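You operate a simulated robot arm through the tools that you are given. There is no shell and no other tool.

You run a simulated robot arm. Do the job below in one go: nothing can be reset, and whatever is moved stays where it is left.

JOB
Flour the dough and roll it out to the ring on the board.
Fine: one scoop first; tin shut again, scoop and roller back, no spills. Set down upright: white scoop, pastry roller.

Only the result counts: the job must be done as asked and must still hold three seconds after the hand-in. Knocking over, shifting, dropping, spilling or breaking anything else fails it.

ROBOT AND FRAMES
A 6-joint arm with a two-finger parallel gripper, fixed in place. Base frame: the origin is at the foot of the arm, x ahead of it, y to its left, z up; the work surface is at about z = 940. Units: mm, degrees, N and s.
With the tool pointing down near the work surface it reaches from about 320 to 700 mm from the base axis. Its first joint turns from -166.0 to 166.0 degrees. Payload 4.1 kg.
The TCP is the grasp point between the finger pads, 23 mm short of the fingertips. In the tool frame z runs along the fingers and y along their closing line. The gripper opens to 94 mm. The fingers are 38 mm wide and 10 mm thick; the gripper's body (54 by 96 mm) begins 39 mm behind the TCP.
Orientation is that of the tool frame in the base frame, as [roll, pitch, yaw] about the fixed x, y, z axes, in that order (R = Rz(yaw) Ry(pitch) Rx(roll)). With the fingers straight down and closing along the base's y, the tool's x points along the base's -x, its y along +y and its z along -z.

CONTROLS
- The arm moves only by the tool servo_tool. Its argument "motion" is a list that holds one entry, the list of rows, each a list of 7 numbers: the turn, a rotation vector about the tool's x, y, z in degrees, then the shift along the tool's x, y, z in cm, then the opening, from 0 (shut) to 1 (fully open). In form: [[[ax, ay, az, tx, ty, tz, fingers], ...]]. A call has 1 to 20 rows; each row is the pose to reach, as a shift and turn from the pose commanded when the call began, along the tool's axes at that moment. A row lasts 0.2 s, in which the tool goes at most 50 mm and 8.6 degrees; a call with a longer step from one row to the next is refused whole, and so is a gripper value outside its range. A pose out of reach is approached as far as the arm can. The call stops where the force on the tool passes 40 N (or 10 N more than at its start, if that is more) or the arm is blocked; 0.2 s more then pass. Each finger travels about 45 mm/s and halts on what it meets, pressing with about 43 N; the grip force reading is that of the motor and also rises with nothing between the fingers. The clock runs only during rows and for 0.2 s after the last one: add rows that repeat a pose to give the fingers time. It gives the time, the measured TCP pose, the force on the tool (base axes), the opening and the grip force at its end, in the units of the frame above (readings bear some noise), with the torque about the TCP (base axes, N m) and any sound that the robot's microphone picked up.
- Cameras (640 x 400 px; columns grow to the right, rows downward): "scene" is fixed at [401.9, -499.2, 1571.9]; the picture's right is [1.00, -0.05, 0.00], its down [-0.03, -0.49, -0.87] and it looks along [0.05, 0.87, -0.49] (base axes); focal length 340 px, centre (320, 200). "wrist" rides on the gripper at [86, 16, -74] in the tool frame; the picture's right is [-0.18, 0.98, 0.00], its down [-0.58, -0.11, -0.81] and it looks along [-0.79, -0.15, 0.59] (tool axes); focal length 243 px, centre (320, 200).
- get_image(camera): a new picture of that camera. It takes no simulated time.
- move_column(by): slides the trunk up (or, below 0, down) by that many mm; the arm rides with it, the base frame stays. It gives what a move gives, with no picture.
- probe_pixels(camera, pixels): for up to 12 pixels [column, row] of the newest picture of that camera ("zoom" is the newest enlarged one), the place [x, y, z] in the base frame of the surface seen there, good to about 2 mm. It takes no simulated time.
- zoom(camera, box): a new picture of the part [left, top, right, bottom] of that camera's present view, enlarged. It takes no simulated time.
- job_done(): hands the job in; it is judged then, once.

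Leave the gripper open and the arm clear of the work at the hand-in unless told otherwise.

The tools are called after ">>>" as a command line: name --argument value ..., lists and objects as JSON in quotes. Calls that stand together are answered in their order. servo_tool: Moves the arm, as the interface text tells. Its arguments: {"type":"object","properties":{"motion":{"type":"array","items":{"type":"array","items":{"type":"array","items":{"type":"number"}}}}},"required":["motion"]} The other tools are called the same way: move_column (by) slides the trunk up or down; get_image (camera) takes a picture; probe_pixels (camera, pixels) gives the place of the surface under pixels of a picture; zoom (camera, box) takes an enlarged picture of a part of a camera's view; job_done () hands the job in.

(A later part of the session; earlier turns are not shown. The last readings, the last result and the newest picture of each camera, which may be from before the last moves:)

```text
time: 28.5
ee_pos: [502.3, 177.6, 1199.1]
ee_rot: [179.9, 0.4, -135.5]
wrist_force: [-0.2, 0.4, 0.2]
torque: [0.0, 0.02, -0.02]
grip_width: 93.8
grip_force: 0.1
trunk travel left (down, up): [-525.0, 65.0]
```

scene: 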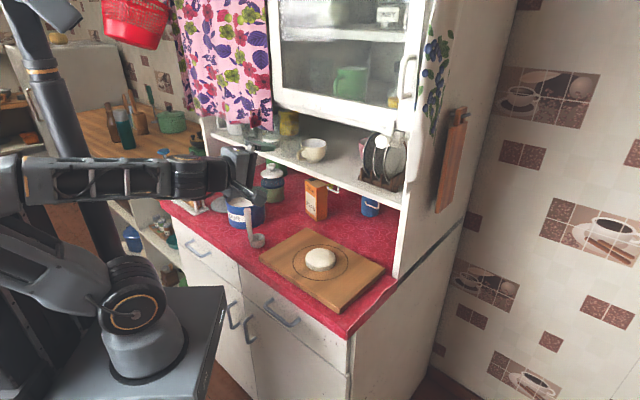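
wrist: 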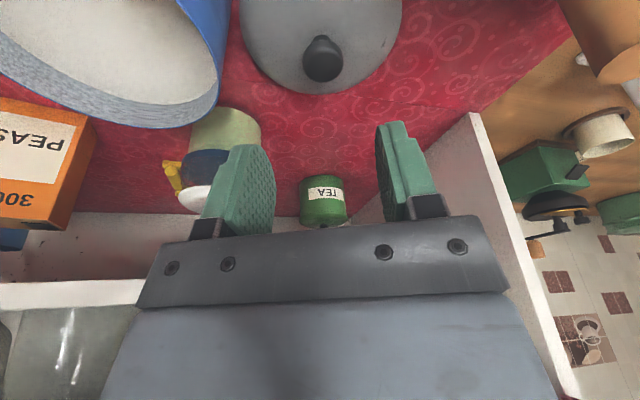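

Now the tilt rehearsal: -115° about tool x, lowering to z≈1060.

>>> servo_tool --motion '[[[-8.2, 0, 0, 0, 0, 1, 1], [-16.4, 0, 0, 0, 0, 2, 1], [-24.6, 0, 0, 0, 0, 3, 1], [-32.8, 0, 0, 0, 0, 4, 1], [-41, 0, 0, 0, 0, 5, 1], [-49.2, 0, 0, 0, 0, 6, 1], [-57.4, 0, 0, 0, 0, 7, 1], [-65.6, 0, 0, 0, 0, 8, 1], [-73.8, 0, 0, 0, 0, 9, 1], [-82, 0, 0, 0, 0, 10, 1], [-90.2, 0, 0, 0, 0, 11, 1], [-98.4, 0, 0, 0, 0, 11.5, 1], [-106.6, 0, 0, 0, 0, 12, 1], [-115, 0, 0, 0, 0, 12.5, 1], [-115, 0, 0, 0, 0, 12.5, 1]]]'

>>> get_image --camera "scene"

```text
time: 31.5
ee_pos: [428.8, 259.7, 1049.3]
ee_rot: [77.2, 0.6, -139.3]
wrist_force: [0.3, -4.7, 31.1]
torque: [-1.29, -0.65, -0.12]
grip_width: 80.2
grip_force: 0.0
out of reach, approached as far as the arm can: row 10, 11, 12, 13, 14
trunk travel left (down, up): [-525.0, 65.0]
stopped in row 14: the force on the tool passed its limit at 43 N (the readings are from after the stop); the commanded pose is now the measured one
```

```text
taken
```

scene: 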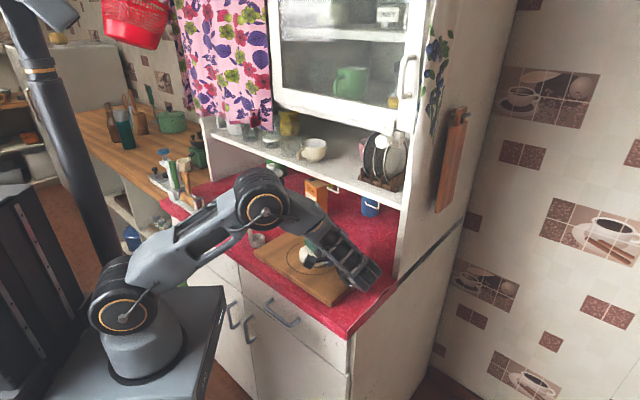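

The arm drifted off the unreachable rows and the lower finger met something (31 N up). I'm lifting straight up right away, then I'll check the dough.

>>> servo_tool --motion '[[[0, 0, 0, 0, 0.98, 0.22, 1], [0, 0, 0, 0, 2.9, 0.66, 1], [0, 0, 0, 0, 5.85, 1.33, 1], [0, 0, 0, 0, 9.75, 2.2, 1], [0, 0, 0, 0, 9.75, 2.2, 1]]]'

>>> zoom --camera "scene" --box '[240, 150, 400, 320]'

```text
time: 32.7
ee_pos: [421.4, 276.3, 1138.6]
ee_rot: [77.7, -0.2, -140.0]
wrist_force: [-0.1, -0.1, 0.2]
torque: [-0.01, 0.01, 0.04]
grip_width: 94.1
grip_force: 0.0
out of reach, approached as far as the arm can: row 2, 3, 4, 5
trunk travel left (down, up): [-525.0, 65.0]
```

```text
2.35 times, centred on (320, 235) of scene
```

zoom: 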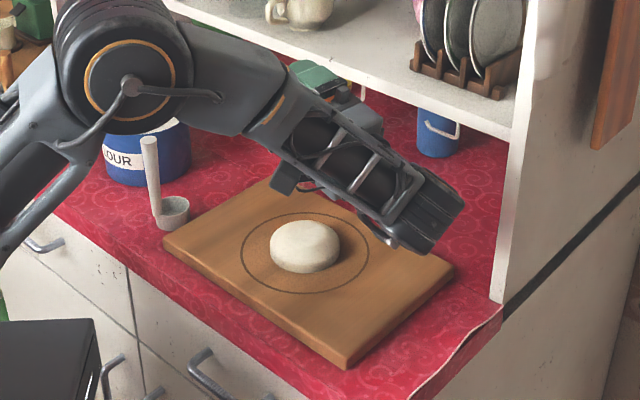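

The dough looks unharmed and centred. The rightward pose overreaches, so I'd better use the trunk height. I'll probe where the arm's shoulder is and recheck the dough.

>>> get_image --camera "scene"

>>> probe_pixels --camera "scene" --pixels '[[122, 315], [263, 210], [140, 345], [150, 375], [200, 290], [110, 262], [320, 253], [320, 258], [305, 258], [336, 258], [320, 271]]'

>>> zoom --camera "scene" --box '[270, 225, 370, 290]'

```text
taken
```

scene: 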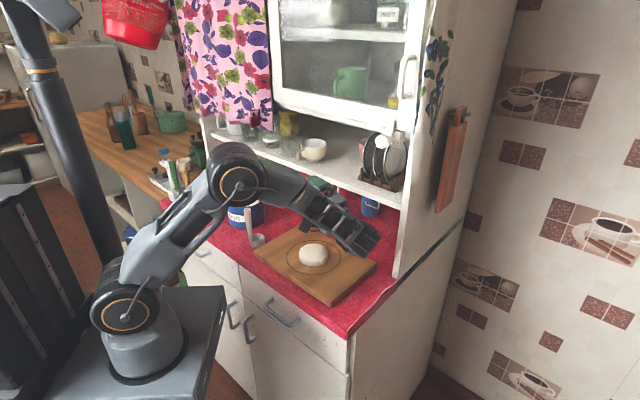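

```text
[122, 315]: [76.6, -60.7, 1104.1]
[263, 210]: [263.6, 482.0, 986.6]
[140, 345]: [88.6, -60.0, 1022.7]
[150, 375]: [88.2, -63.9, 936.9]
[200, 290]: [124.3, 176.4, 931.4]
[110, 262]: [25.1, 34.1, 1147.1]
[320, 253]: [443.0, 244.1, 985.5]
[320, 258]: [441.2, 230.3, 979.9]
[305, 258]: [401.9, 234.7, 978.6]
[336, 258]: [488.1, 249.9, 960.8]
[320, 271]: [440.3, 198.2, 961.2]
```

```text
6.15 times, centred on (320, 258) of scene
```

zoom: 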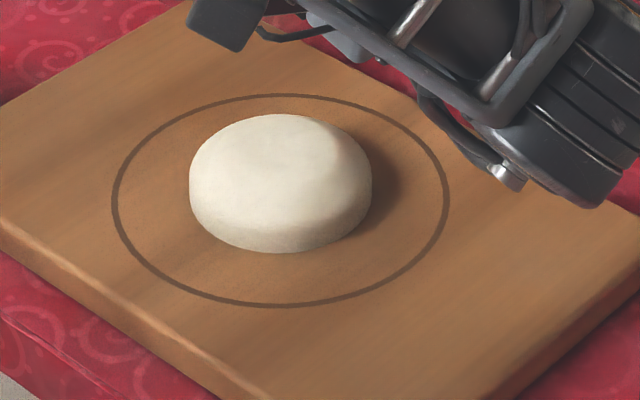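

The whole board, with dough and ring together, appears to have slid several mm left/back from that contact. The dough itself is fine, but I'll have to push the board back. First I untilt and retract the arm, then measure the shift exactly.

>>> servo_tool --motion '[[[4, 0, 0, 0.5, 1.5, -0.24, 1], [8, 0, 0, 1.0, 3.0, -0.5, 1], [16, 0, 0, 1.5, 4.0, -0.74, 1], [24, 0, 0, 2.0, 4.5, -1.0, 1], [32, 0, 0, 2.5, 5.0, -1.2, 1], [40, 0, 0, 3.0, 5.4, -1.5, 1], [48, 0, 0, 3.5, 5.8, -1.7, 1], [56, 0, 0, 4.0, 6.2, -2.0, 1], [64, 0, 0, 4.5, 6.5, -2.2, 1], [72, 0, 0, 5.0, 6.83, -2.5, 1], [80, 0, 0, 5.5, 6.83, -2.7, 1], [88, 0, 0, 6.0, 6.83, -3.0, 1], [96, 0, 0, 6.42, 6.83, -3.14, 1], [102.3, 0, 0, 6.42, 6.83, -3.14, 1], [102.3, 0, 0, 6.42, 6.83, -3.14, 1]]]'

>>> get_image --camera "scene"

```text
time: 35.9
ee_pos: [402.0, 198.3, 1199.7]
ee_rot: [179.5, 0.1, -139.3]
wrist_force: [-0.2, 0.9, 0.0]
torque: [-0.01, -0.02, -0.01]
grip_width: 94.1
grip_force: 0.0
trunk travel left (down, up): [-525.0, 65.0]
```

```text
taken
```

scene: 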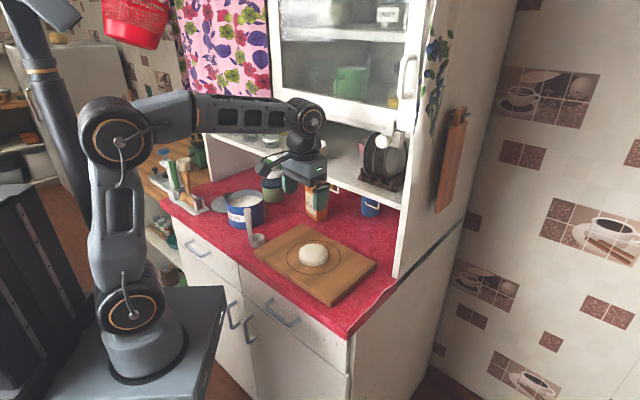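

Now the same zoom windows as at the start, for an exact comparison.

>>> zoom --camera "scene" --box '[270, 225, 370, 290]'

>>> probe_pixels --camera "zoom" --pixels '[[113, 200], [447, 200], [281, 306], [281, 95], [281, 190], [191, 185], [372, 185], [281, 252], [160, 270], [400, 130], [170, 126], [395, 275]]'

>>> zoom --camera "scene" --box '[240, 120, 420, 320]'

>>> zoom --camera "scene" --box '[215, 170, 295, 260]'

```text
6.15 times, centred on (320, 258) of scene
```

zoom: 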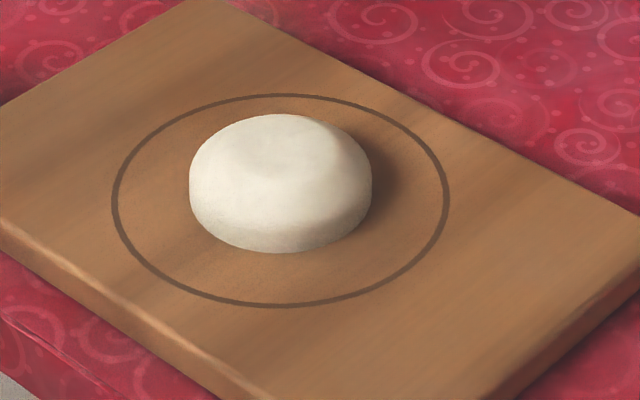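

```text
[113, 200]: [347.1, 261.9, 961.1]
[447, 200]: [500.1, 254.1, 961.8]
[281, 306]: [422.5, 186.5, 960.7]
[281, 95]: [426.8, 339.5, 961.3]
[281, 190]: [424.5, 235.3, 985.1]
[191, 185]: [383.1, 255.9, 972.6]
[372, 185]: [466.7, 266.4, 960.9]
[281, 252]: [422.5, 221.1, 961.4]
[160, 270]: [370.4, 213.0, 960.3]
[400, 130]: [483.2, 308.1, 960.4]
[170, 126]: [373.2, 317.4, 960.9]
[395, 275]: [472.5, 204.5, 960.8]
```

```text
2.00 times, centred on (330, 220) of scene
```

zoom: 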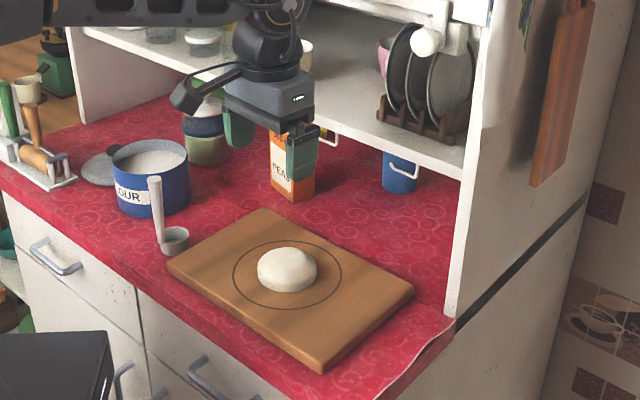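

```text
4.44 times, centred on (255, 215) of scene
```

zoom: 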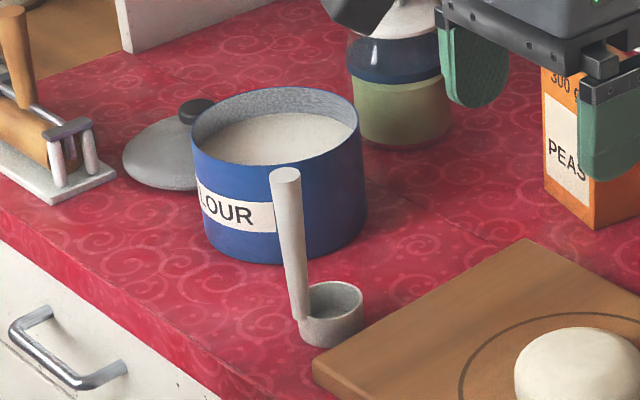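

The scoop hasn't moved. The ring centre went from (442.5,239.5) to (424,262.5), which is about 29 mm left along the counter, with almost no rotation. I'll push the board back from its left edge with two spread fingertips. First I move to a spot left of the board at z≈1120, yaw -45°, gripper partly closed.

>>> servo_tool --motion '[[[0, 0, -7.86, -0.17, 1.72, 0.2, 0.8], [0, 0, -15.7, -0.34, 3.44, 0.4, 0.6], [0, 0, -23.6, -0.52, 5.16, 0.8, 0.4], [0, 0, -31.4, -0.69, 6.88, 1.4, 0.35], [0, 0, -39.3, -0.86, 8.6, 2.0, 0.35], [0, 0, -47.2, -1.03, 10.33, 2.8, 0.35], [0, 0, -55, -1.2, 12.05, 3.6, 0.35], [0, 0, -62.9, -1.37, 13.77, 4.5, 0.35], [0, 0, -70.7, -1.55, 15.5, 5.4, 0.35], [0, 0, -78.6, -1.72, 17.2, 6.3, 0.35], [0, 0, -86.5, -1.9, 18.9, 7.2, 0.35], [0, 0, -94.3, -2.06, 20.65, 8, 0.35], [0, 0, -94.3, -2.06, 20.65, 8, 0.35]]]'

>>> get_image --camera "wrist"

>>> zoom --camera "scene" --box '[215, 130, 375, 290]'

```text
time: 38.7
ee_pos: [282.7, 368.5, 1122.8]
ee_rot: [-180.0, 0.6, -44.9]
wrist_force: [0.3, -0.1, 0.1]
torque: [0.01, -0.01, 0.0]
grip_width: 32.9
grip_force: 0.0
trunk travel left (down, up): [-525.0, 65.0]
```

```text
taken
```

wrist: 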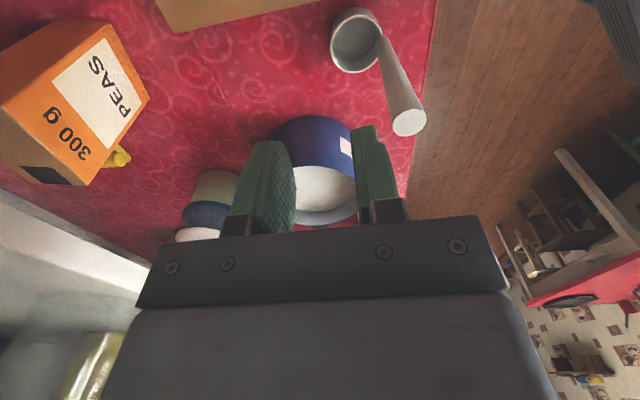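

```text
2.50 times, centred on (295, 210) of scene
```

zoom: 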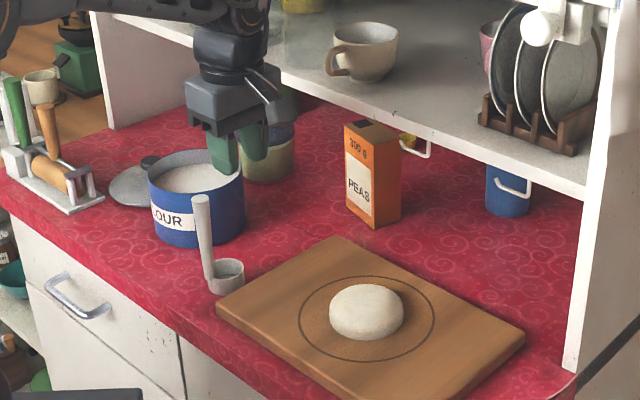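

The scoop is clearly visible in the wrist view at (370,60), so I'll measure it along with the board's left edge while I'm here.

>>> zoom --camera "wrist" --box '[310, 0, 440, 140]'

>>> probe_pixels --camera "zoom" --pixels '[[463, 330], [440, 330], [485, 340], [463, 310], [463, 360], [400, 200], [260, 40], [180, 60], [330, 80], [260, 130], [260, 80], [240, 200]]'

>>> probe_pixels --camera "wrist" --pixels '[[166, 20], [180, 28], [200, 24], [240, 17], [280, 10], [300, 5], [180, 20], [240, 5]]'

```text
2.86 times, centred on (375, 70) of wrist
```

zoom: 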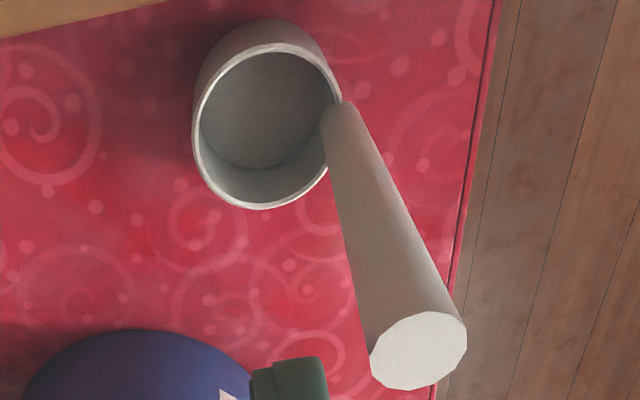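

```text
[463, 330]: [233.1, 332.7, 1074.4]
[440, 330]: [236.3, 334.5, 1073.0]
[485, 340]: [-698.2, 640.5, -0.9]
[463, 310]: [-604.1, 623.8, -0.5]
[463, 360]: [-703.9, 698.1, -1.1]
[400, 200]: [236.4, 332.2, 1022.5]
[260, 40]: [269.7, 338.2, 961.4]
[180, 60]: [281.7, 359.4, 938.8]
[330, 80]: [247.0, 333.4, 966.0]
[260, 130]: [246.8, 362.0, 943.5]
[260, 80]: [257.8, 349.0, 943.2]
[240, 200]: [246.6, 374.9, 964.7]
```

```text
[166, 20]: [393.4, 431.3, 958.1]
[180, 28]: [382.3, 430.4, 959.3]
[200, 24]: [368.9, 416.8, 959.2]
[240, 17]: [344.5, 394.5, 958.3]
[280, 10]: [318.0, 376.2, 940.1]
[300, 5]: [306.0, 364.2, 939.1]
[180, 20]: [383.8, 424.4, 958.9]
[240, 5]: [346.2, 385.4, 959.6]
```

>>> probe_pixels --camera "zoom" --pixels '[[418, 350], [376, 352], [458, 335], [425, 316], [408, 385], [196, 140], [337, 95], [262, 46], [262, 205], [322, 170], [215, 75], [340, 125]]'

```text
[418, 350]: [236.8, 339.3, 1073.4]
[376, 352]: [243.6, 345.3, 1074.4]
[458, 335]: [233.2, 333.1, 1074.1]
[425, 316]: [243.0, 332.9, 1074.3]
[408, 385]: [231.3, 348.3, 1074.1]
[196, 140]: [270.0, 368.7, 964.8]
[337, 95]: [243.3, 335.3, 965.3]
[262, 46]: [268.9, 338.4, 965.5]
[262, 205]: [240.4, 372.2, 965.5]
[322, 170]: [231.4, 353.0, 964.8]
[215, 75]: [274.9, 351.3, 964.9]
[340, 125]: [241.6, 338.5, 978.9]
```

Handle centre is (237.5,340) with top 1074; cup centre is (253.5,354) with rim 965 and radius 21.5. The board's left edge is at v≈-34. Now I go forward 27 mm and straight down beside the board's left edge, tips about 6 mm above the counter and clear of the scoop.

>>> servo_tool --motion '[[[0, 0.3, 0, 0, -1.4, 0, 0.35], [0, 0.6, 0, 0, -2.75, 0, 0.35], [0, 0.6, 0, 0, -2.75, 4, 0.35], [0, 0.6, 0, 0, -2.75, 8, 0.35], [0, 0.6, 0, 0, -2.75, 11, 0.35], [0, 0.6, 0, 0, -2.75, 13.5, 0.35], [0, 0.6, 0, 0, -2.75, 15.3, 0.35], [0, 0.6, 0, 0, -2.75, 15.3, 0.35]]]'

>>> zoom --camera "scene" --box '[225, 190, 345, 290]'

>>> get_image --camera "wrist"

```text
time: 40.5
ee_pos: [300.5, 391.0, 970.5]
ee_rot: [-179.9, 0.2, -45.0]
wrist_force: [0.0, 0.3, -0.4]
torque: [0.02, -0.03, 0.02]
grip_width: 32.9
grip_force: 0.1
trunk travel left (down, up): [-525.0, 65.0]
```

```text
4.00 times, centred on (285, 240) of scene
```

zoom: 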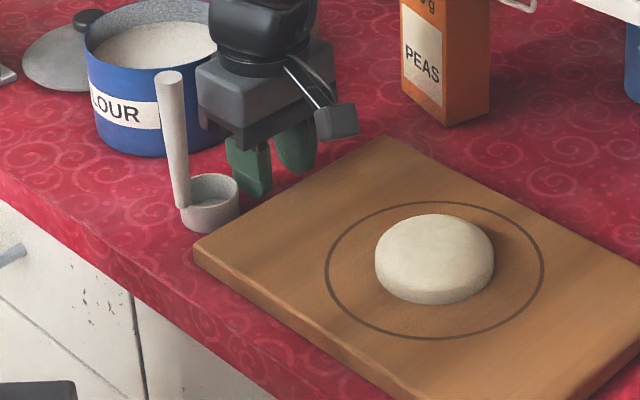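

```text
taken
```

wrist: 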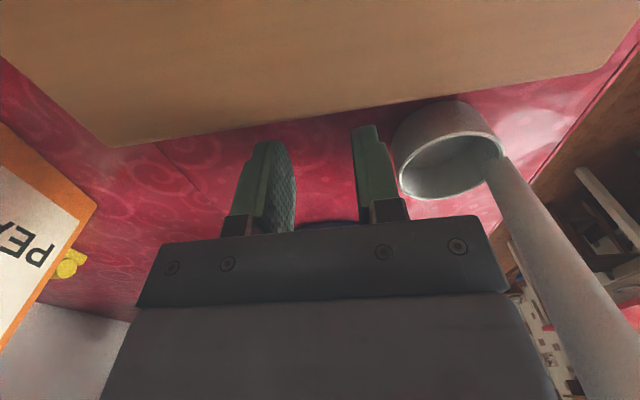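

Aligned, about 11 mm gap to the edge. Pushing slowly along +v by 33 mm, then measuring.

>>> servo_tool --motion '[[[0, 0, 0, 0.6, 0, 0, 0.35], [0, 0, 0, 1.0, 0, 0, 0.35], [0, 0, 0, 1.3, 0, 0, 0.35], [0, 0, 0, 1.6, 0, 0, 0.35], [0, 0, 0, 1.9, 0, 0, 0.35], [0, 0, 0, 2.2, 0, 0, 0.35], [0, 0, 0, 2.5, 0, 0, 0.35], [0, 0, 0, 2.8, 0, 0, 0.35], [0, 0, 0, 3.05, 0, 0, 0.35], [0, 0, 0, 3.3, 0, 0, 0.35], [0, 0, 0, 3.3, 0, 0, 0.35]]]'

>>> zoom --camera "scene" --box '[270, 225, 370, 290]'

```text
time: 42.9
ee_pos: [322.5, 366.1, 971.3]
ee_rot: [-179.8, 0.0, -45.0]
wrist_force: [-2.3, 3.0, 2.6]
torque: [0.03, -0.01, -0.01]
grip_width: 32.7
grip_force: 0.0
trunk travel left (down, up): [-525.0, 65.0]
```

```text
6.15 times, centred on (320, 258) of scene
```

zoom: 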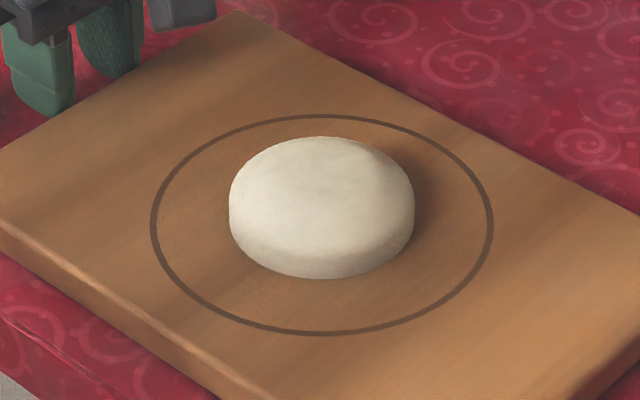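

Nearly back. Probing the ring and corners for the leftover offset and rotation.

>>> probe_pixels --camera "zoom" --pixels '[[154, 225], [491, 225], [322, 334], [322, 116], [205, 298], [445, 150], [237, 16], [1, 152]]'

>>> zoom --camera "scene" --box '[240, 120, 420, 320]'

>>> zoom --camera "scene" --box '[330, 250, 400, 320]'

```text
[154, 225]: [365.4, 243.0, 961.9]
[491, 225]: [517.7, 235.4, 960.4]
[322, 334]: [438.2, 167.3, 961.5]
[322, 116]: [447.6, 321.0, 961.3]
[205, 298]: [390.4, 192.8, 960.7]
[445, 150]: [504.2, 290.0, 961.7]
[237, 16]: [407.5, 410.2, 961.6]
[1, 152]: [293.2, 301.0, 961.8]
```

```text
2.00 times, centred on (330, 220) of scene
```

zoom: 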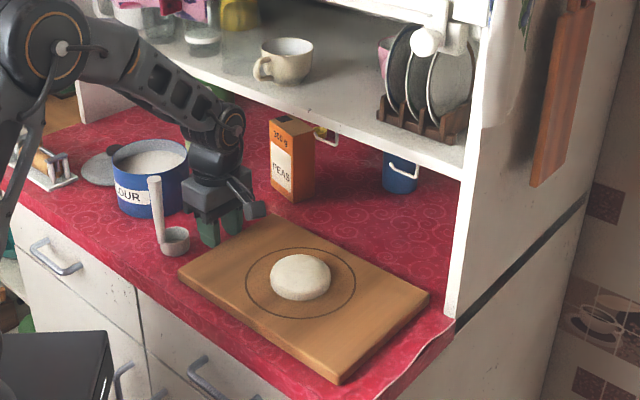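

```text
5.71 times, centred on (365, 285) of scene
```

zoom: 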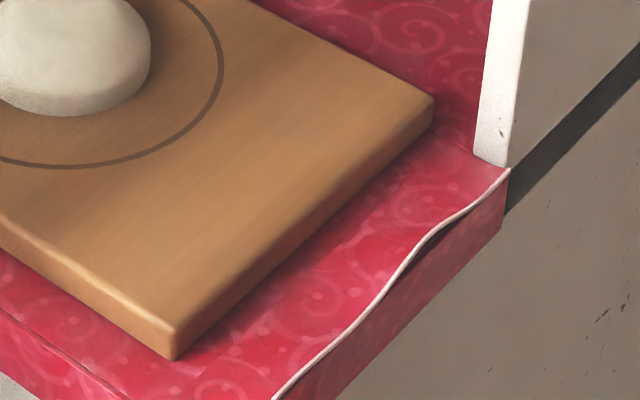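

Leftover offset is about 3 mm left and 3 mm back. Pushing 3 mm more to the right, then backing off.

>>> servo_tool --motion '[[[0, 0, 0, 0.15, 0, 0, 0.35], [0, 0, 0, 0.3, 0, 0, 0.35], [0, 0, 0, 0.32, 0, 0, 0.35], [0, 0, 0, 0.32, 0, 0, 0.35], [0, 0, 0, -0.5, 0, 0, 0.35], [0, 0, 0, -2.0, 0, 0, 0.35], [0, 0, 0, -2.0, 0, 0, 0.35]]]'

>>> zoom --camera "scene" --box '[270, 225, 370, 290]'

>>> probe_pixels --camera "zoom" --pixels '[[157, 227], [494, 227], [325, 336], [325, 118], [205, 298], [448, 150]]'

```text
time: 44.5
ee_pos: [308.8, 380.5, 969.2]
ee_rot: [-179.9, -0.1, -44.9]
wrist_force: [-0.2, 0.4, -0.2]
torque: [-0.03, -0.01, 0.02]
grip_width: 32.7
grip_force: 0.1
trunk travel left (down, up): [-525.0, 65.0]
```

```text
6.15 times, centred on (320, 258) of scene
```

zoom: 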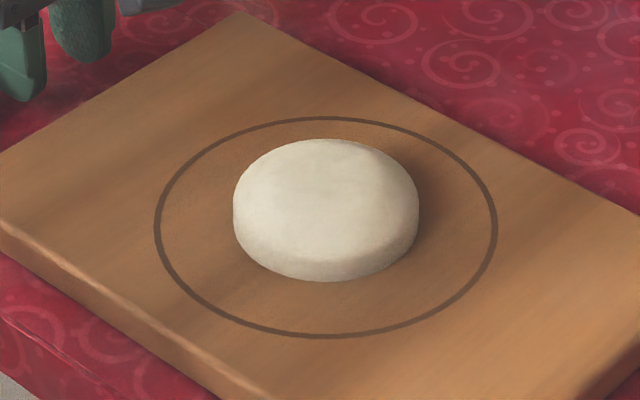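

```text
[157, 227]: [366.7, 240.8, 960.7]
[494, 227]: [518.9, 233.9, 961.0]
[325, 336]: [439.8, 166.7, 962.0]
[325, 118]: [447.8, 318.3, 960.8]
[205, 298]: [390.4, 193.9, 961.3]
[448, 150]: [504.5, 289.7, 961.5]
```

The board is within about 3 mm of its original place. Next I lift clear and hover above the scoop at z≈1160, opening the gripper.

>>> servo_tool --motion '[[[0, 0, 0, 0, 0, -4, 0.35], [0, 0, 0, 0, 0, -8, 0.35], [0, 0, 0, 0, 0, -12, 0.35], [0, 0, 0, 0, 0, -15.3, 0.35], [0, 0, 0, -0.7, 2.6, -16.6, 0.5], [0, 0, 0, -1.4, 5.3, -17.9, 0.8], [0, 0, 0, -2.16, 7.88, -19.1, 1], [0, 0, 0, -2.16, 7.88, -19.1, 1]]]'

```text
time: 46.3
ee_pos: [237.1, 340.8, 1162.7]
ee_rot: [-180.0, 0.0, -45.0]
wrist_force: [-0.1, -0.2, 0.2]
torque: [-0.01, 0.05, -0.03]
grip_width: 94.1
grip_force: 0.1
trunk travel left (down, up): [-525.0, 65.0]
```

Testing the wrist turn in free air: yaw from -45° down toward 135°.

>>> servo_tool --motion '[[[0, 0, 8.5, 0, 0, 0, 1], [0, 0, 17, 0, 0, 0, 1], [0, 0, 25.5, 0, 0, 0, 1], [0, 0, 34, 0, 0, 0, 1], [0, 0, 42.5, 0, 0, 0, 1], [0, 0, 51, 0, 0, 0, 1], [0, 0, 59.5, 0, 0, 0, 1], [0, 0, 68, 0, 0, 0, 1], [0, 0, 76.5, 0, 0, 0, 1], [0, 0, 85, 0, 0, 0, 1], [0, 0, 93.5, 0, 0, 0, 1], [0, 0, 102, 0, 0, 0, 1], [0, 0, 110.5, 0, 0, 0, 1], [0, 0, 119, 0, 0, 0, 1], [0, 0, 127.5, 0, 0, 0, 1], [0, 0, 136, 0, 0, 0, 1], [0, 0, 144.5, 0, 0, 0, 1], [0, 0, 153, 0, 0, 0, 1], [0, 0, 161.5, 0, 0, 0, 1], [0, 0, 170, 0, 0, 0, 1]]]'

>>> get_image --camera "scene"

```text
time: 50.5
ee_pos: [238.9, 339.6, 1161.7]
ee_rot: [179.9, 0.0, 144.8]
wrist_force: [0.2, 0.1, 0.7]
torque: [-0.01, 0.01, 0.01]
grip_width: 94.0
grip_force: 0.2
trunk travel left (down, up): [-525.0, 65.0]
```

```text
taken
```

scene: 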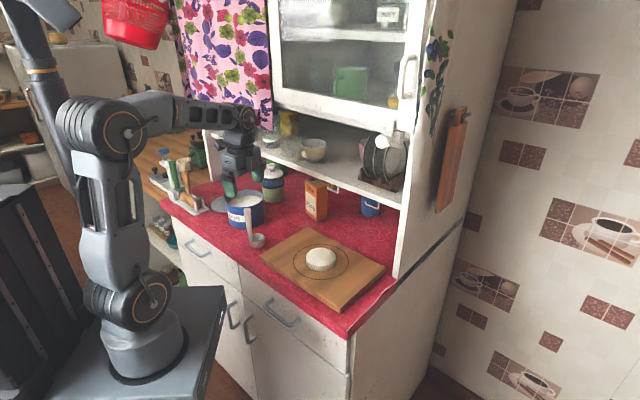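

The wrist turn is fine at yaw 145°. Next I rehearse a modified pour at a safe height (z≈1215), empty: fingers pointing roughly along +x over the dough from the left-front side. First the turn and the move.

>>> servo_tool --motion '[[[0, 0, -8, -1.0, -0.06, -0.35, 0.8], [0, 0, -16, -2.0, -0.13, -0.7, 0.5], [0, 0, -24, -3.0, -0.19, -1.06, 0.2], [0, 0, -32, -4.0, -0.25, -1.4, 0.2], [0, 0, -40, -5.0, -0.31, -1.77, 0.2], [0, 0, -48, -6.0, -0.38, -2.1, 0.2], [0, 0, -56, -7.0, -0.44, -2.5, 0.2], [0, 0, -64, -8.0, -0.5, -2.8, 0.2], [0, 0, -72, -9.0, -0.56, -3.2, 0.2], [0, 0, -80, -10.0, -0.63, -3.5, 0.2], [0, 0, -88, -11.0, -0.7, -3.9, 0.2], [0, 0, -96, -12.0, -0.75, -4.2, 0.2], [0, 0, -104, -13.0, -0.8, -4.6, 0.2], [0, 0, -112, -14.0, -0.88, -5.0, 0.2], [0, 0, -120, -14.97, -0.94, -5.3, 0.2], [0, 0, -120, -14.97, -0.94, -5.3, 0.2]]]'

```text
time: 53.9
ee_pos: [356.7, 247.1, 1214.1]
ee_rot: [179.9, 0.1, -94.8]
wrist_force: [0.1, -0.3, 0.7]
torque: [0.02, 0.0, 0.01]
grip_width: 18.9
grip_force: 0.0
trunk travel left (down, up): [-525.0, 65.0]
```

Tilting +110° about tool x at this height.

>>> servo_tool --motion '[[[8.46, 0, 0, 0, 0, 0, 0.2], [16.9, 0, 0, 0, 0, 0, 0.2], [25.4, 0, 0, 0, 0, 0, 0.2], [33.8, 0, 0, 0, 0, 0, 0.2], [42.3, 0, 0, 0, 0, 0, 0.2], [50.8, 0, 0, 0, 0, 0, 0.2], [59.2, 0, 0, 0, 0, 0, 0.2], [67.7, 0, 0, 0, 0, 0, 0.2], [76.1, 0, 0, 0, 0, 0, 0.2], [84.6, 0, 0, 0, 0, 0, 0.2], [93, 0, 0, 0, 0, 0, 0.2], [101.5, 0, 0, 0, 0, 0, 0.2], [110, 0, 0, 0, 0, 0, 0.2], [110, 0, 0, 0, 0, 0, 0.2]]]'

>>> get_image --camera "scene"

```text
time: 56.9
ee_pos: [356.2, 246.3, 1213.9]
ee_rot: [-69.9, 0.2, -94.8]
wrist_force: [-0.8, -0.3, 0.4]
torque: [0.04, 0.01, -0.02]
grip_width: 18.7
grip_force: 0.1
trunk travel left (down, up): [-525.0, 65.0]
```

```text
taken
```

scene: 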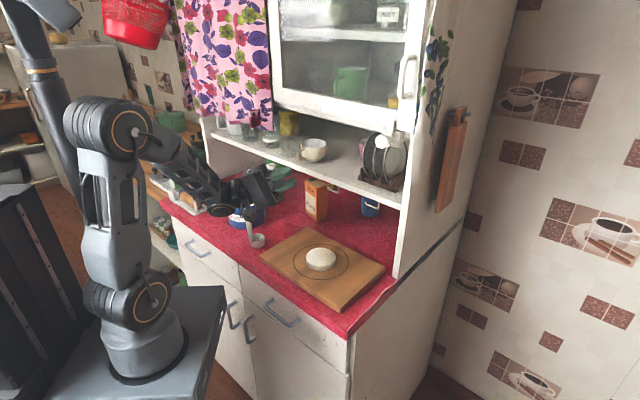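

Fully reachable. Undoing the tilt.

>>> servo_tool --motion '[[[-8.46, 0, 0, 0, 0, 0, 0.2], [-16.9, 0, 0, 0, 0, 0, 0.2], [-25.4, 0, 0, 0, 0, 0, 0.2], [-33.8, 0, 0, 0, 0, 0, 0.2], [-42.3, 0, 0, 0, 0, 0, 0.2], [-50.8, 0, 0, 0, 0, 0, 0.2], [-59.2, 0, 0, 0, 0, 0, 0.2], [-67.7, 0, 0, 0, 0, 0, 0.2], [-76.1, 0, 0, 0, 0, 0, 0.2], [-84.6, 0, 0, 0, 0, 0, 0.2], [-93, 0, 0, 0, 0, 0, 0.2], [-101.5, 0, 0, 0, 0, 0, 0.2], [-110, 0, 0, 0, 0, 0, 0.2], [-110, 0, 0, 0, 0, 0, 0.2]]]'

```text
time: 59.9
ee_pos: [355.9, 246.7, 1213.4]
ee_rot: [179.9, 0.1, -95.1]
wrist_force: [0.9, 0.4, -0.7]
torque: [-0.01, -0.01, 0.01]
grip_width: 18.7
grip_force: 0.1
trunk travel left (down, up): [-525.0, 65.0]
```

Going back above the scoop with yaw 135°, so the fingers close along the handle-to-cup direction, at z≈1130 with opening 0.6.

>>> servo_tool --motion '[[[0, 0, 8.1, -0.52, 0.79, 0.5, 0.6], [0, 0, 16.2, -1.04, 1.58, 1.0, 0.6], [0, 0, 24.4, -1.55, 2.37, 1.5, 0.6], [0, 0, 32.5, -2.07, 3.15, 2.1, 0.6], [0, 0, 40.6, -2.59, 3.94, 2.6, 0.6], [0, 0, 48.7, -3.1, 4.73, 3.1, 0.6], [0, 0, 56.9, -3.6, 5.5, 3.7, 0.6], [0, 0, 65, -4.14, 6.3, 4.2, 0.6], [0, 0, 73.1, -4.66, 7.1, 4.7, 0.6], [0, 0, 81.2, -5.2, 7.9, 5.2, 0.6], [0, 0, 89.4, -5.7, 8.7, 5.8, 0.6], [0, 0, 97.5, -6.2, 9.5, 6.3, 0.6], [0, 0, 105.6, -6.7, 10.3, 6.8, 0.6], [0, 0, 113.7, -7.2, 11.0, 7.3, 0.6], [0, 0, 121.9, -7.8, 11.8, 7.9, 0.6], [0, 0, 130, -8.28, 12.62, 8.4, 0.6], [0, 0, 130, -8.28, 12.62, 8.4, 0.6]]]'

>>> get_image --camera "wrist"

>>> zoom --camera "scene" --box '[205, 150, 305, 260]'

```text
time: 63.5
ee_pos: [237.4, 340.2, 1129.1]
ee_rot: [179.9, 0.0, 134.8]
wrist_force: [-0.6, -0.6, -0.8]
torque: [0.01, -0.01, 0.0]
grip_width: 56.2
grip_force: 0.1
trunk travel left (down, up): [-525.0, 65.0]
```

```text
taken
```

wrist: 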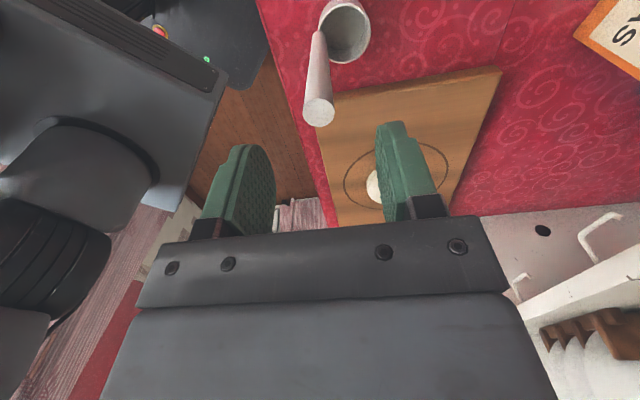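

```text
3.64 times, centred on (255, 205) of scene
```

zoom: 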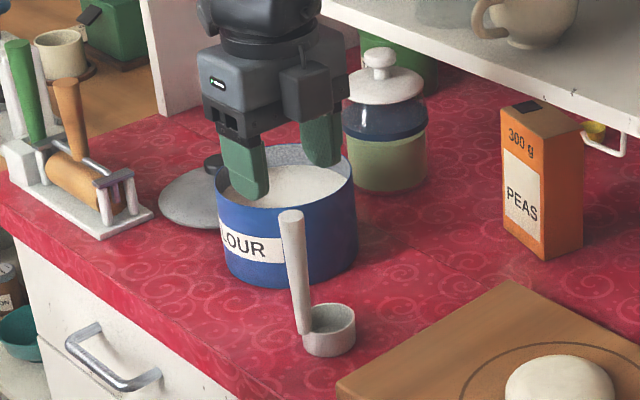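

Re-probing the handle's top from this viewpoint before descending.

>>> zoom --camera "wrist" --box '[270, 0, 400, 140]'

>>> probe_pixels --camera "zoom" --pixels '[[275, 312], [240, 315], [310, 310], [275, 280], [275, 340], [345, 70], [420, 70], [400, 170], [300, 100]]'

```text
2.86 times, centred on (335, 70) of wrist
```

zoom: 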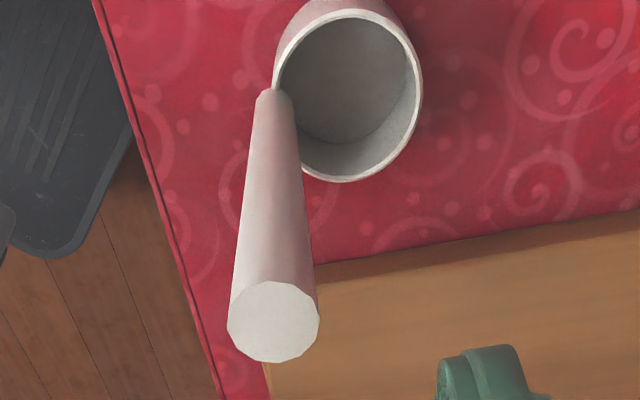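

```text
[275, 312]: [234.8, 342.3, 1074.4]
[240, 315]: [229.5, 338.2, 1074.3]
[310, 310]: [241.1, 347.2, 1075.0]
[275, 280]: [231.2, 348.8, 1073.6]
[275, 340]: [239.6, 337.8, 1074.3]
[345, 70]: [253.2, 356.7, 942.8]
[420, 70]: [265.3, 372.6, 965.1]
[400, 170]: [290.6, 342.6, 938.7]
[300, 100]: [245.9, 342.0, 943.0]
```

Handle is centred at about (236.5,341), matching the TCP. Descending to z=1041 and gripping the handle.

>>> servo_tool --motion '[[[0, 0, 0, 0, 0, 3.0, 0.6], [0, 0, 0, 0, 0, 6.0, 0.6], [0, 0, 0, 0, 0, 8.8, 0.6], [0, 0, 0, 0, 0, 8.8, 0.6], [0, 0, 0, 0, 0, 8.8, 0.3], [0, 0, 0, 0, 0, 8.8, 0], [0, 0, 0, 0, 0, 8.8, 0], [0, 0, 0, 0, 0, 8.8, 0], [0, 0, 0, 0, 0, 8.8, 0]]]'

>>> zoom --camera "scene" --box '[205, 150, 305, 260]'

>>> get_image --camera "wrist"

```text
time: 65.5
ee_pos: [238.7, 340.7, 1041.6]
ee_rot: [179.8, 0.0, 135.1]
wrist_force: [0.4, -0.2, 0.0]
torque: [0.01, 0.0, -0.03]
grip_width: 19.7
grip_force: 43.0
trunk travel left (down, up): [-525.0, 65.0]
```

```text
3.64 times, centred on (255, 205) of scene
```

zoom: 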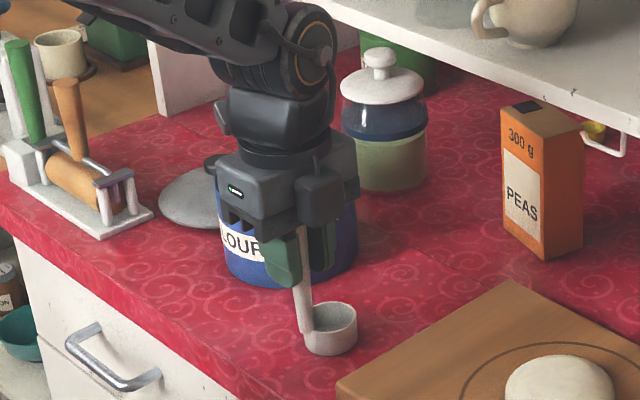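

```text
taken
```

wrist: 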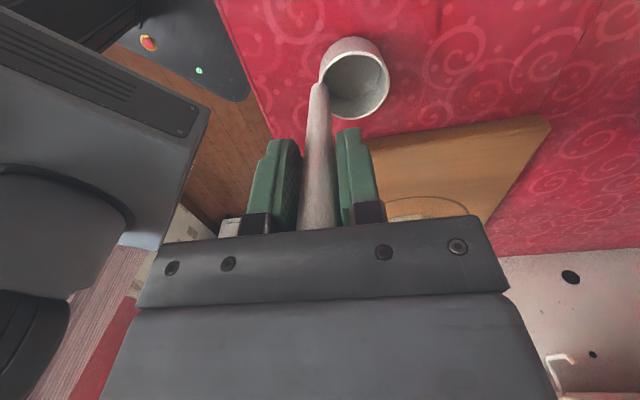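

Scoop is gripped. Lifting it straight up 102 mm, then carrying it over the near half of the tin (TCP 178,475).

>>> servo_tool --motion '[[[0, 0, 0, 0, 0, -1.0, 0], [0, 0, 0, 0, 0, -3.0, 0], [0, 0, 0, 0, 0, -6.0, 0], [0, 0, 0, 0, 0, -9.0, 0], [0, 0, 0, 0, 0, -10.2, 0], [0, 0, 0, 2.76, 1.05, -10.2, 0], [0, 0, 0, 5.5, 2.1, -10.2, 0], [0, 0, 0, 8.3, 3.2, -10.2, 0], [0, 0, 0, 11.0, 4.2, -10.2, 0], [0, 0, 0, 13.79, 5.26, -10.2, 0], [0, 0, 0, 13.79, 5.26, -10.2, 0]]]'

>>> get_image --camera "wrist"

>>> zoom --camera "scene" --box '[180, 90, 310, 250]'

```text
time: 67.9
ee_pos: [175.9, 475.8, 1144.6]
ee_rot: [179.9, 0.1, 134.9]
wrist_force: [0.5, 0.2, 0.7]
torque: [0.0, -0.01, 0.0]
grip_width: 19.8
grip_force: 43.1
trunk travel left (down, up): [-525.0, 65.0]
```

```text
taken
```

wrist: 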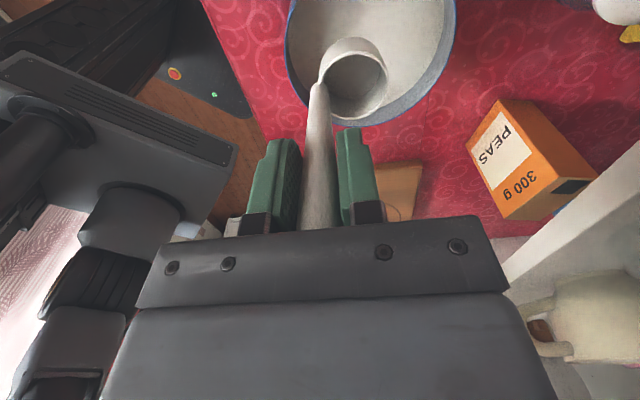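

```text
2.50 times, centred on (245, 170) of scene
```

zoom: 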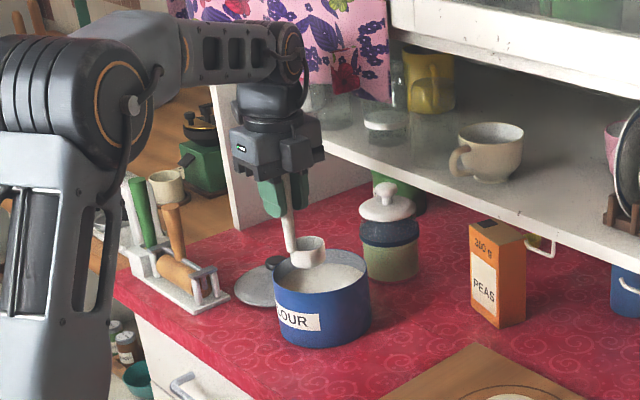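

Cup is over the flour, inside the rim. Lowering it vertically so the cup rim dips just below the flour surface (TCP to about 1074), watching force.

>>> servo_tool --motion '[[[0, 0, 0, 0, 0, 1.5, 0], [0, 0, 0, 0, 0, 3.0, 0], [0, 0, 0, 0, 0, 4.0, 0], [0, 0, 0, 0, 0, 5.0, 0], [0, 0, 0, 0, 0, 5.8, 0], [0, 0, 0, 0, 0, 6.5, 0], [0, 0, 0, 0, 0, 7.1, 0], [0, 0, 0, 0, 0, 7.1, 0]]]'

>>> get_image --camera "wrist"

>>> zoom --camera "scene" --box '[180, 90, 310, 250]'

```text
time: 69.7
ee_pos: [177.0, 474.7, 1073.9]
ee_rot: [-180.0, 0.0, 135.1]
wrist_force: [-0.6, -0.6, -0.8]
torque: [0.01, -0.02, -0.04]
grip_width: 19.9
grip_force: 42.6
trunk travel left (down, up): [-525.0, 65.0]
```

```text
taken
```

wrist: 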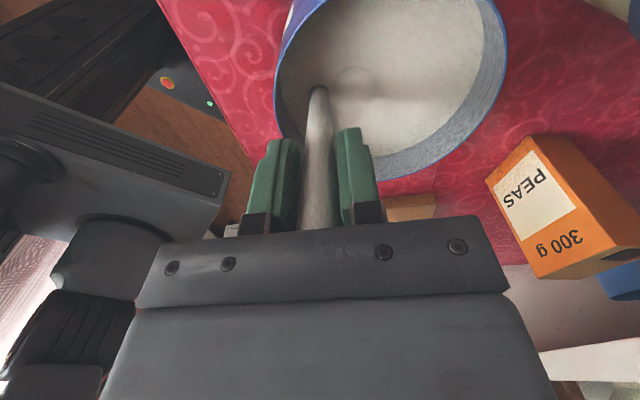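

```text
2.50 times, centred on (245, 170) of scene
```

zoom: 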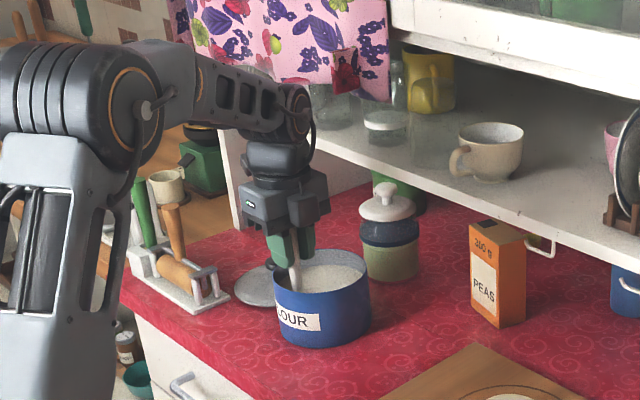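

The cup is submerged with no resistance. Lifting it slowly and level.

>>> servo_tool --motion '[[[0, 0, 0, 0, 0, 0, 0], [0, 0, 0, 0, 0, -0.5, 0], [0, 0, 0, 0, 0, -1.0, 0], [0, 0, 0, 0, 0, -2.0, 0], [0, 0, 0, 0, 0, -3.0, 0], [0, 0, 0, 0, 0, -4.0, 0], [0, 0, 0, 0, 0, -5.0, 0], [0, 0, 0, 0, 0, -6.0, 0], [0, 0, 0, 0, 0, -7.0, 0], [0, 0, 0, 0, 0, -7.4, 0], [0, 0, 0, 0, 0, -7.4, 0]]]'

>>> zoom --camera "wrist" --box '[270, 0, 470, 130]'

>>> zoom --camera "scene" --box '[205, 150, 305, 250]'

```text
time: 72.1
ee_pos: [177.1, 474.8, 1146.8]
ee_rot: [179.9, 0.0, 135.0]
wrist_force: [-0.1, 0.8, 0.8]
torque: [0.02, -0.01, 0.0]
grip_width: 19.9
grip_force: 43.0
trunk travel left (down, up): [-525.0, 65.0]
```

```text
3.08 times, centred on (370, 65) of wrist
```

zoom: 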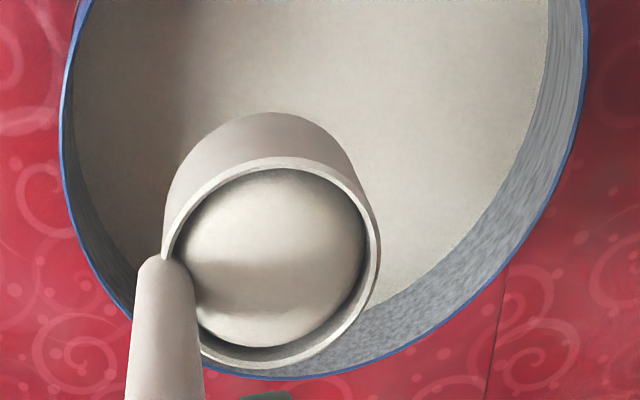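

```text
4.00 times, centred on (255, 200) of scene
```

zoom: 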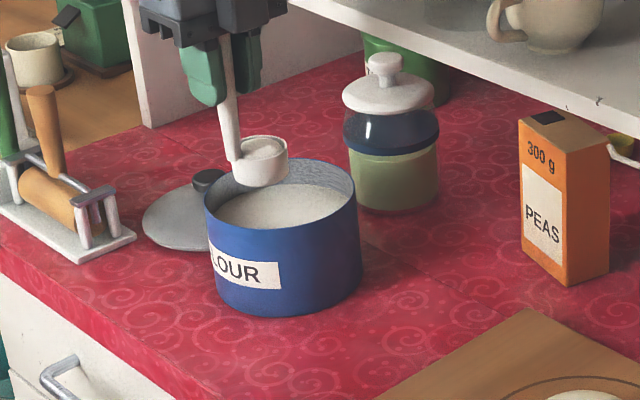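

The cup holds a neat mound of flour. Carrying it level, swinging back toward the base first to stay clear of the curtain and turning the yaw by +130°, to just before the dough.

>>> servo_tool --motion '[[[0, 0, -2, -0.4, -0.3, 0, 0], [0, 0, -6, -1.4, -1.1, 0, 0], [0, 0, -12, -2.9, -2.3, 0, 0], [0, 0, -19, -4.6, -3.6, 0, 0], [0, 0, -27, -6.3, -4.67, 0, 0], [0, 0, -35, -8.3, -4.67, 0, 0], [0, 0, -43, -10.4, -4.67, 0, 0], [0, 0, -51, -12.6, -4.67, 0, 0], [0, 0, -59, -14.8, -4.67, 0, 0], [0, 0, -67, -17.0, -4.67, 0, 0], [0, 0, -75, -19.1, -4.67, 0, 0], [0, 0, -83, -21.1, -4.67, 0.1, 0], [0, 0, -91, -22.8, -3.93, 0.2, 0], [0, 0, -99, -24.5, -3.2, 0.4, 0], [0, 0, -106, -26.2, -2.46, 0.6, 0], [0, 0, -112, -28.0, -1.7, 0.8, 0], [0, 0, -118, -29.7, -0.98, 1.0, 0], [0, 0, -123, -31.3, -0.3, 1.1, 0], [0, 0, -127, -32.5, 0.25, 1.2, 0], [0, 0, -130, -33.16, 0.5, 1.2, 0]]]'

>>> zoom --camera "scene" --box '[230, 120, 400, 300]'

>>> get_image --camera "wrist"

```text
time: 76.3
ee_pos: [416.4, 243.9, 1135.8]
ee_rot: [180.0, 0.1, -94.9]
wrist_force: [0.8, -0.8, -1.0]
torque: [-0.02, 0.01, -0.03]
grip_width: 20.0
grip_force: 43.1
trunk travel left (down, up): [-525.0, 65.0]
```

```text
2.22 times, centred on (315, 210) of scene
```

zoom: 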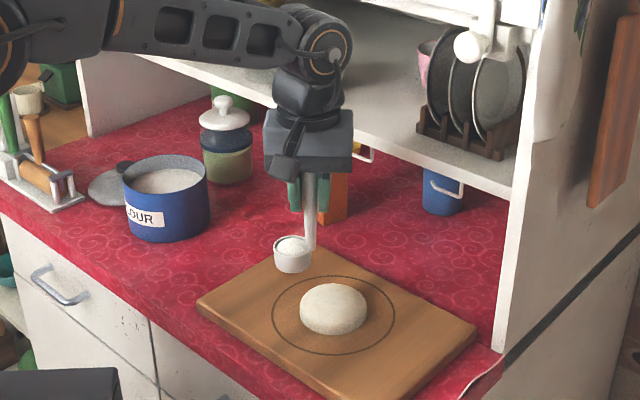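

```text
taken
```

wrist: 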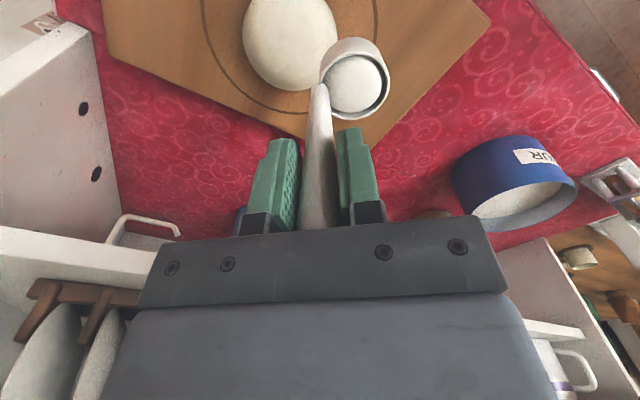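

Checking the actual cup position relative to TCP and the dough outline.

>>> zoom --camera "wrist" --box '[230, 0, 410, 125]'

>>> probe_pixels --camera "zoom" --pixels '[[335, 245], [565, 300], [440, 140], [440, 410], [440, 300], [50, 120], [370, 120], [210, 300], [240, 20]]'

```text
3.20 times, centred on (320, 62) of wrist
```

zoom: 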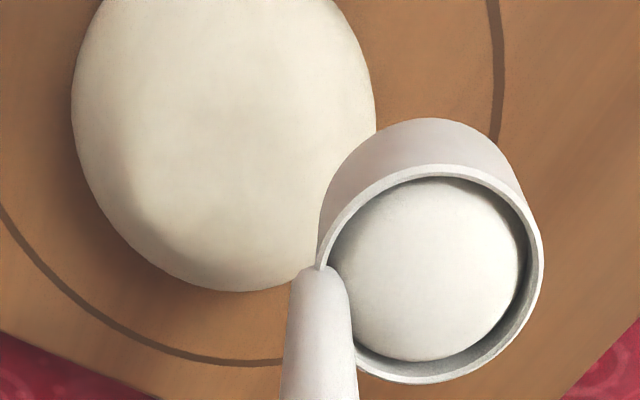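

```text
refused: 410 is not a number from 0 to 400
```

>>> probe_pixels --camera "zoom" --pixels '[[324, 235], [538, 260], [440, 168], [440, 378], [440, 270], [74, 120], [374, 120], [210, 288], [380, 190], [500, 350], [318, 290]]'

```text
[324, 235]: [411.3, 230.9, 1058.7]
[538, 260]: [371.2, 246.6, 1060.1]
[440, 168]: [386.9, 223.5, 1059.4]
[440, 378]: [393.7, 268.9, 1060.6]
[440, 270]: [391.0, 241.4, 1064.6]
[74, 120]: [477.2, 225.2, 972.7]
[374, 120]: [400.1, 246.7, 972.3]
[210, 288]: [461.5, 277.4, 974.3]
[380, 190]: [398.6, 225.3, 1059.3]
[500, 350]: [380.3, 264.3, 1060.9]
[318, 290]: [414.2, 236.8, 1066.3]
```

The cup is where I expect it (centre 392,246, rim 1060). Starting the pour: tilting while shifting so the pouring lip stays over the dough centre, first to about 60°.

>>> servo_tool --motion '[[[8.5, 0, 0, 0, -0.5, 0.1, 0], [17, 0, 0, 0, -1.0, 0.5, 0], [25.5, 0, 0, 0, -1.2, 0.9, 0], [34, 0, 0, 0, -1.3, 1.0, 0], [42.5, 0, 0, 0, -0.47, 1.3, 0], [51, 0, 0, 0, 0.73, 1.7, 0], [59.5, 0, 0, 0, 1.86, 2.3, 0]]]'

>>> zoom --camera "scene" --box '[250, 170, 390, 300]'

>>> get_image --camera "wrist"

```text
time: 77.9
ee_pos: [397.6, 245.4, 1111.1]
ee_rot: [-120.4, 0.1, -94.9]
wrist_force: [-0.7, -1.4, -0.3]
torque: [0.04, 0.05, 0.0]
grip_width: 19.9
grip_force: 42.9
trunk travel left (down, up): [-525.0, 65.0]
```

```text
3.08 times, centred on (320, 235) of scene
```

zoom: 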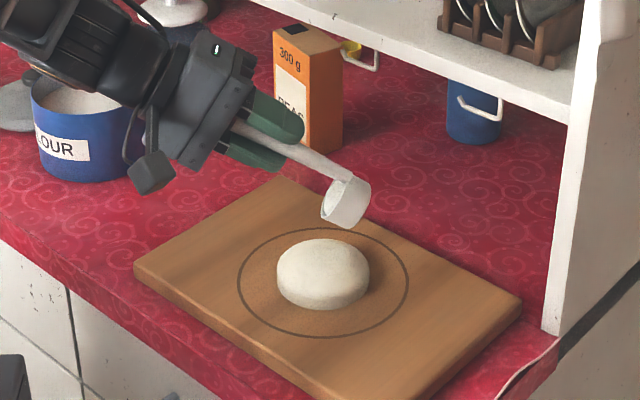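

```text
taken
```

wrist: 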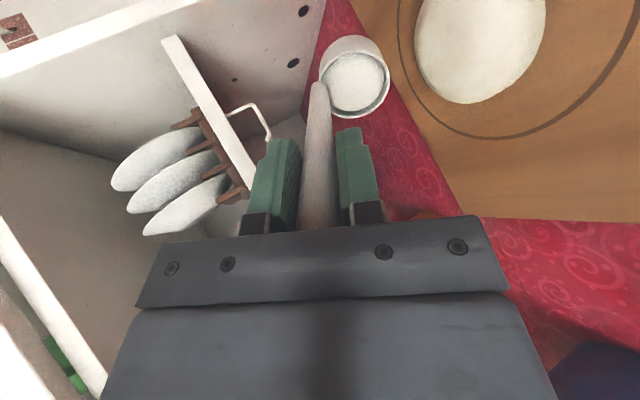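

No flour has fallen yet. Checking where the lip really is (zoom px 325–345, 222).

>>> probe_pixels --camera "zoom" --pixels '[[100, 100]]'

>>> zoom --camera "scene" --box '[300, 210, 350, 290]'

>>> probe_pixels --camera "zoom" --pixels '[[290, 110], [300, 100], [330, 120], [345, 110], [310, 60], [330, 230], [330, 200]]'

```text
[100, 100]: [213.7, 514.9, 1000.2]
```

```text
5.00 times, centred on (325, 250) of scene
```

zoom: 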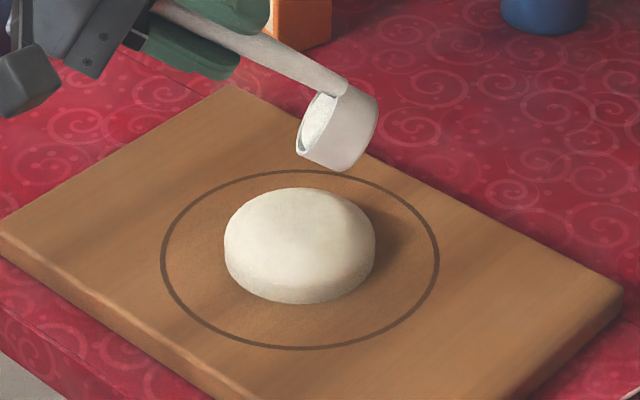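

```text
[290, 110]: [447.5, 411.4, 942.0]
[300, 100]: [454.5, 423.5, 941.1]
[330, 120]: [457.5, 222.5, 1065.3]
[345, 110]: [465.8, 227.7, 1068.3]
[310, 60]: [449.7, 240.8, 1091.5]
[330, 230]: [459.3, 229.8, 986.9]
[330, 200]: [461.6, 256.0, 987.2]
```

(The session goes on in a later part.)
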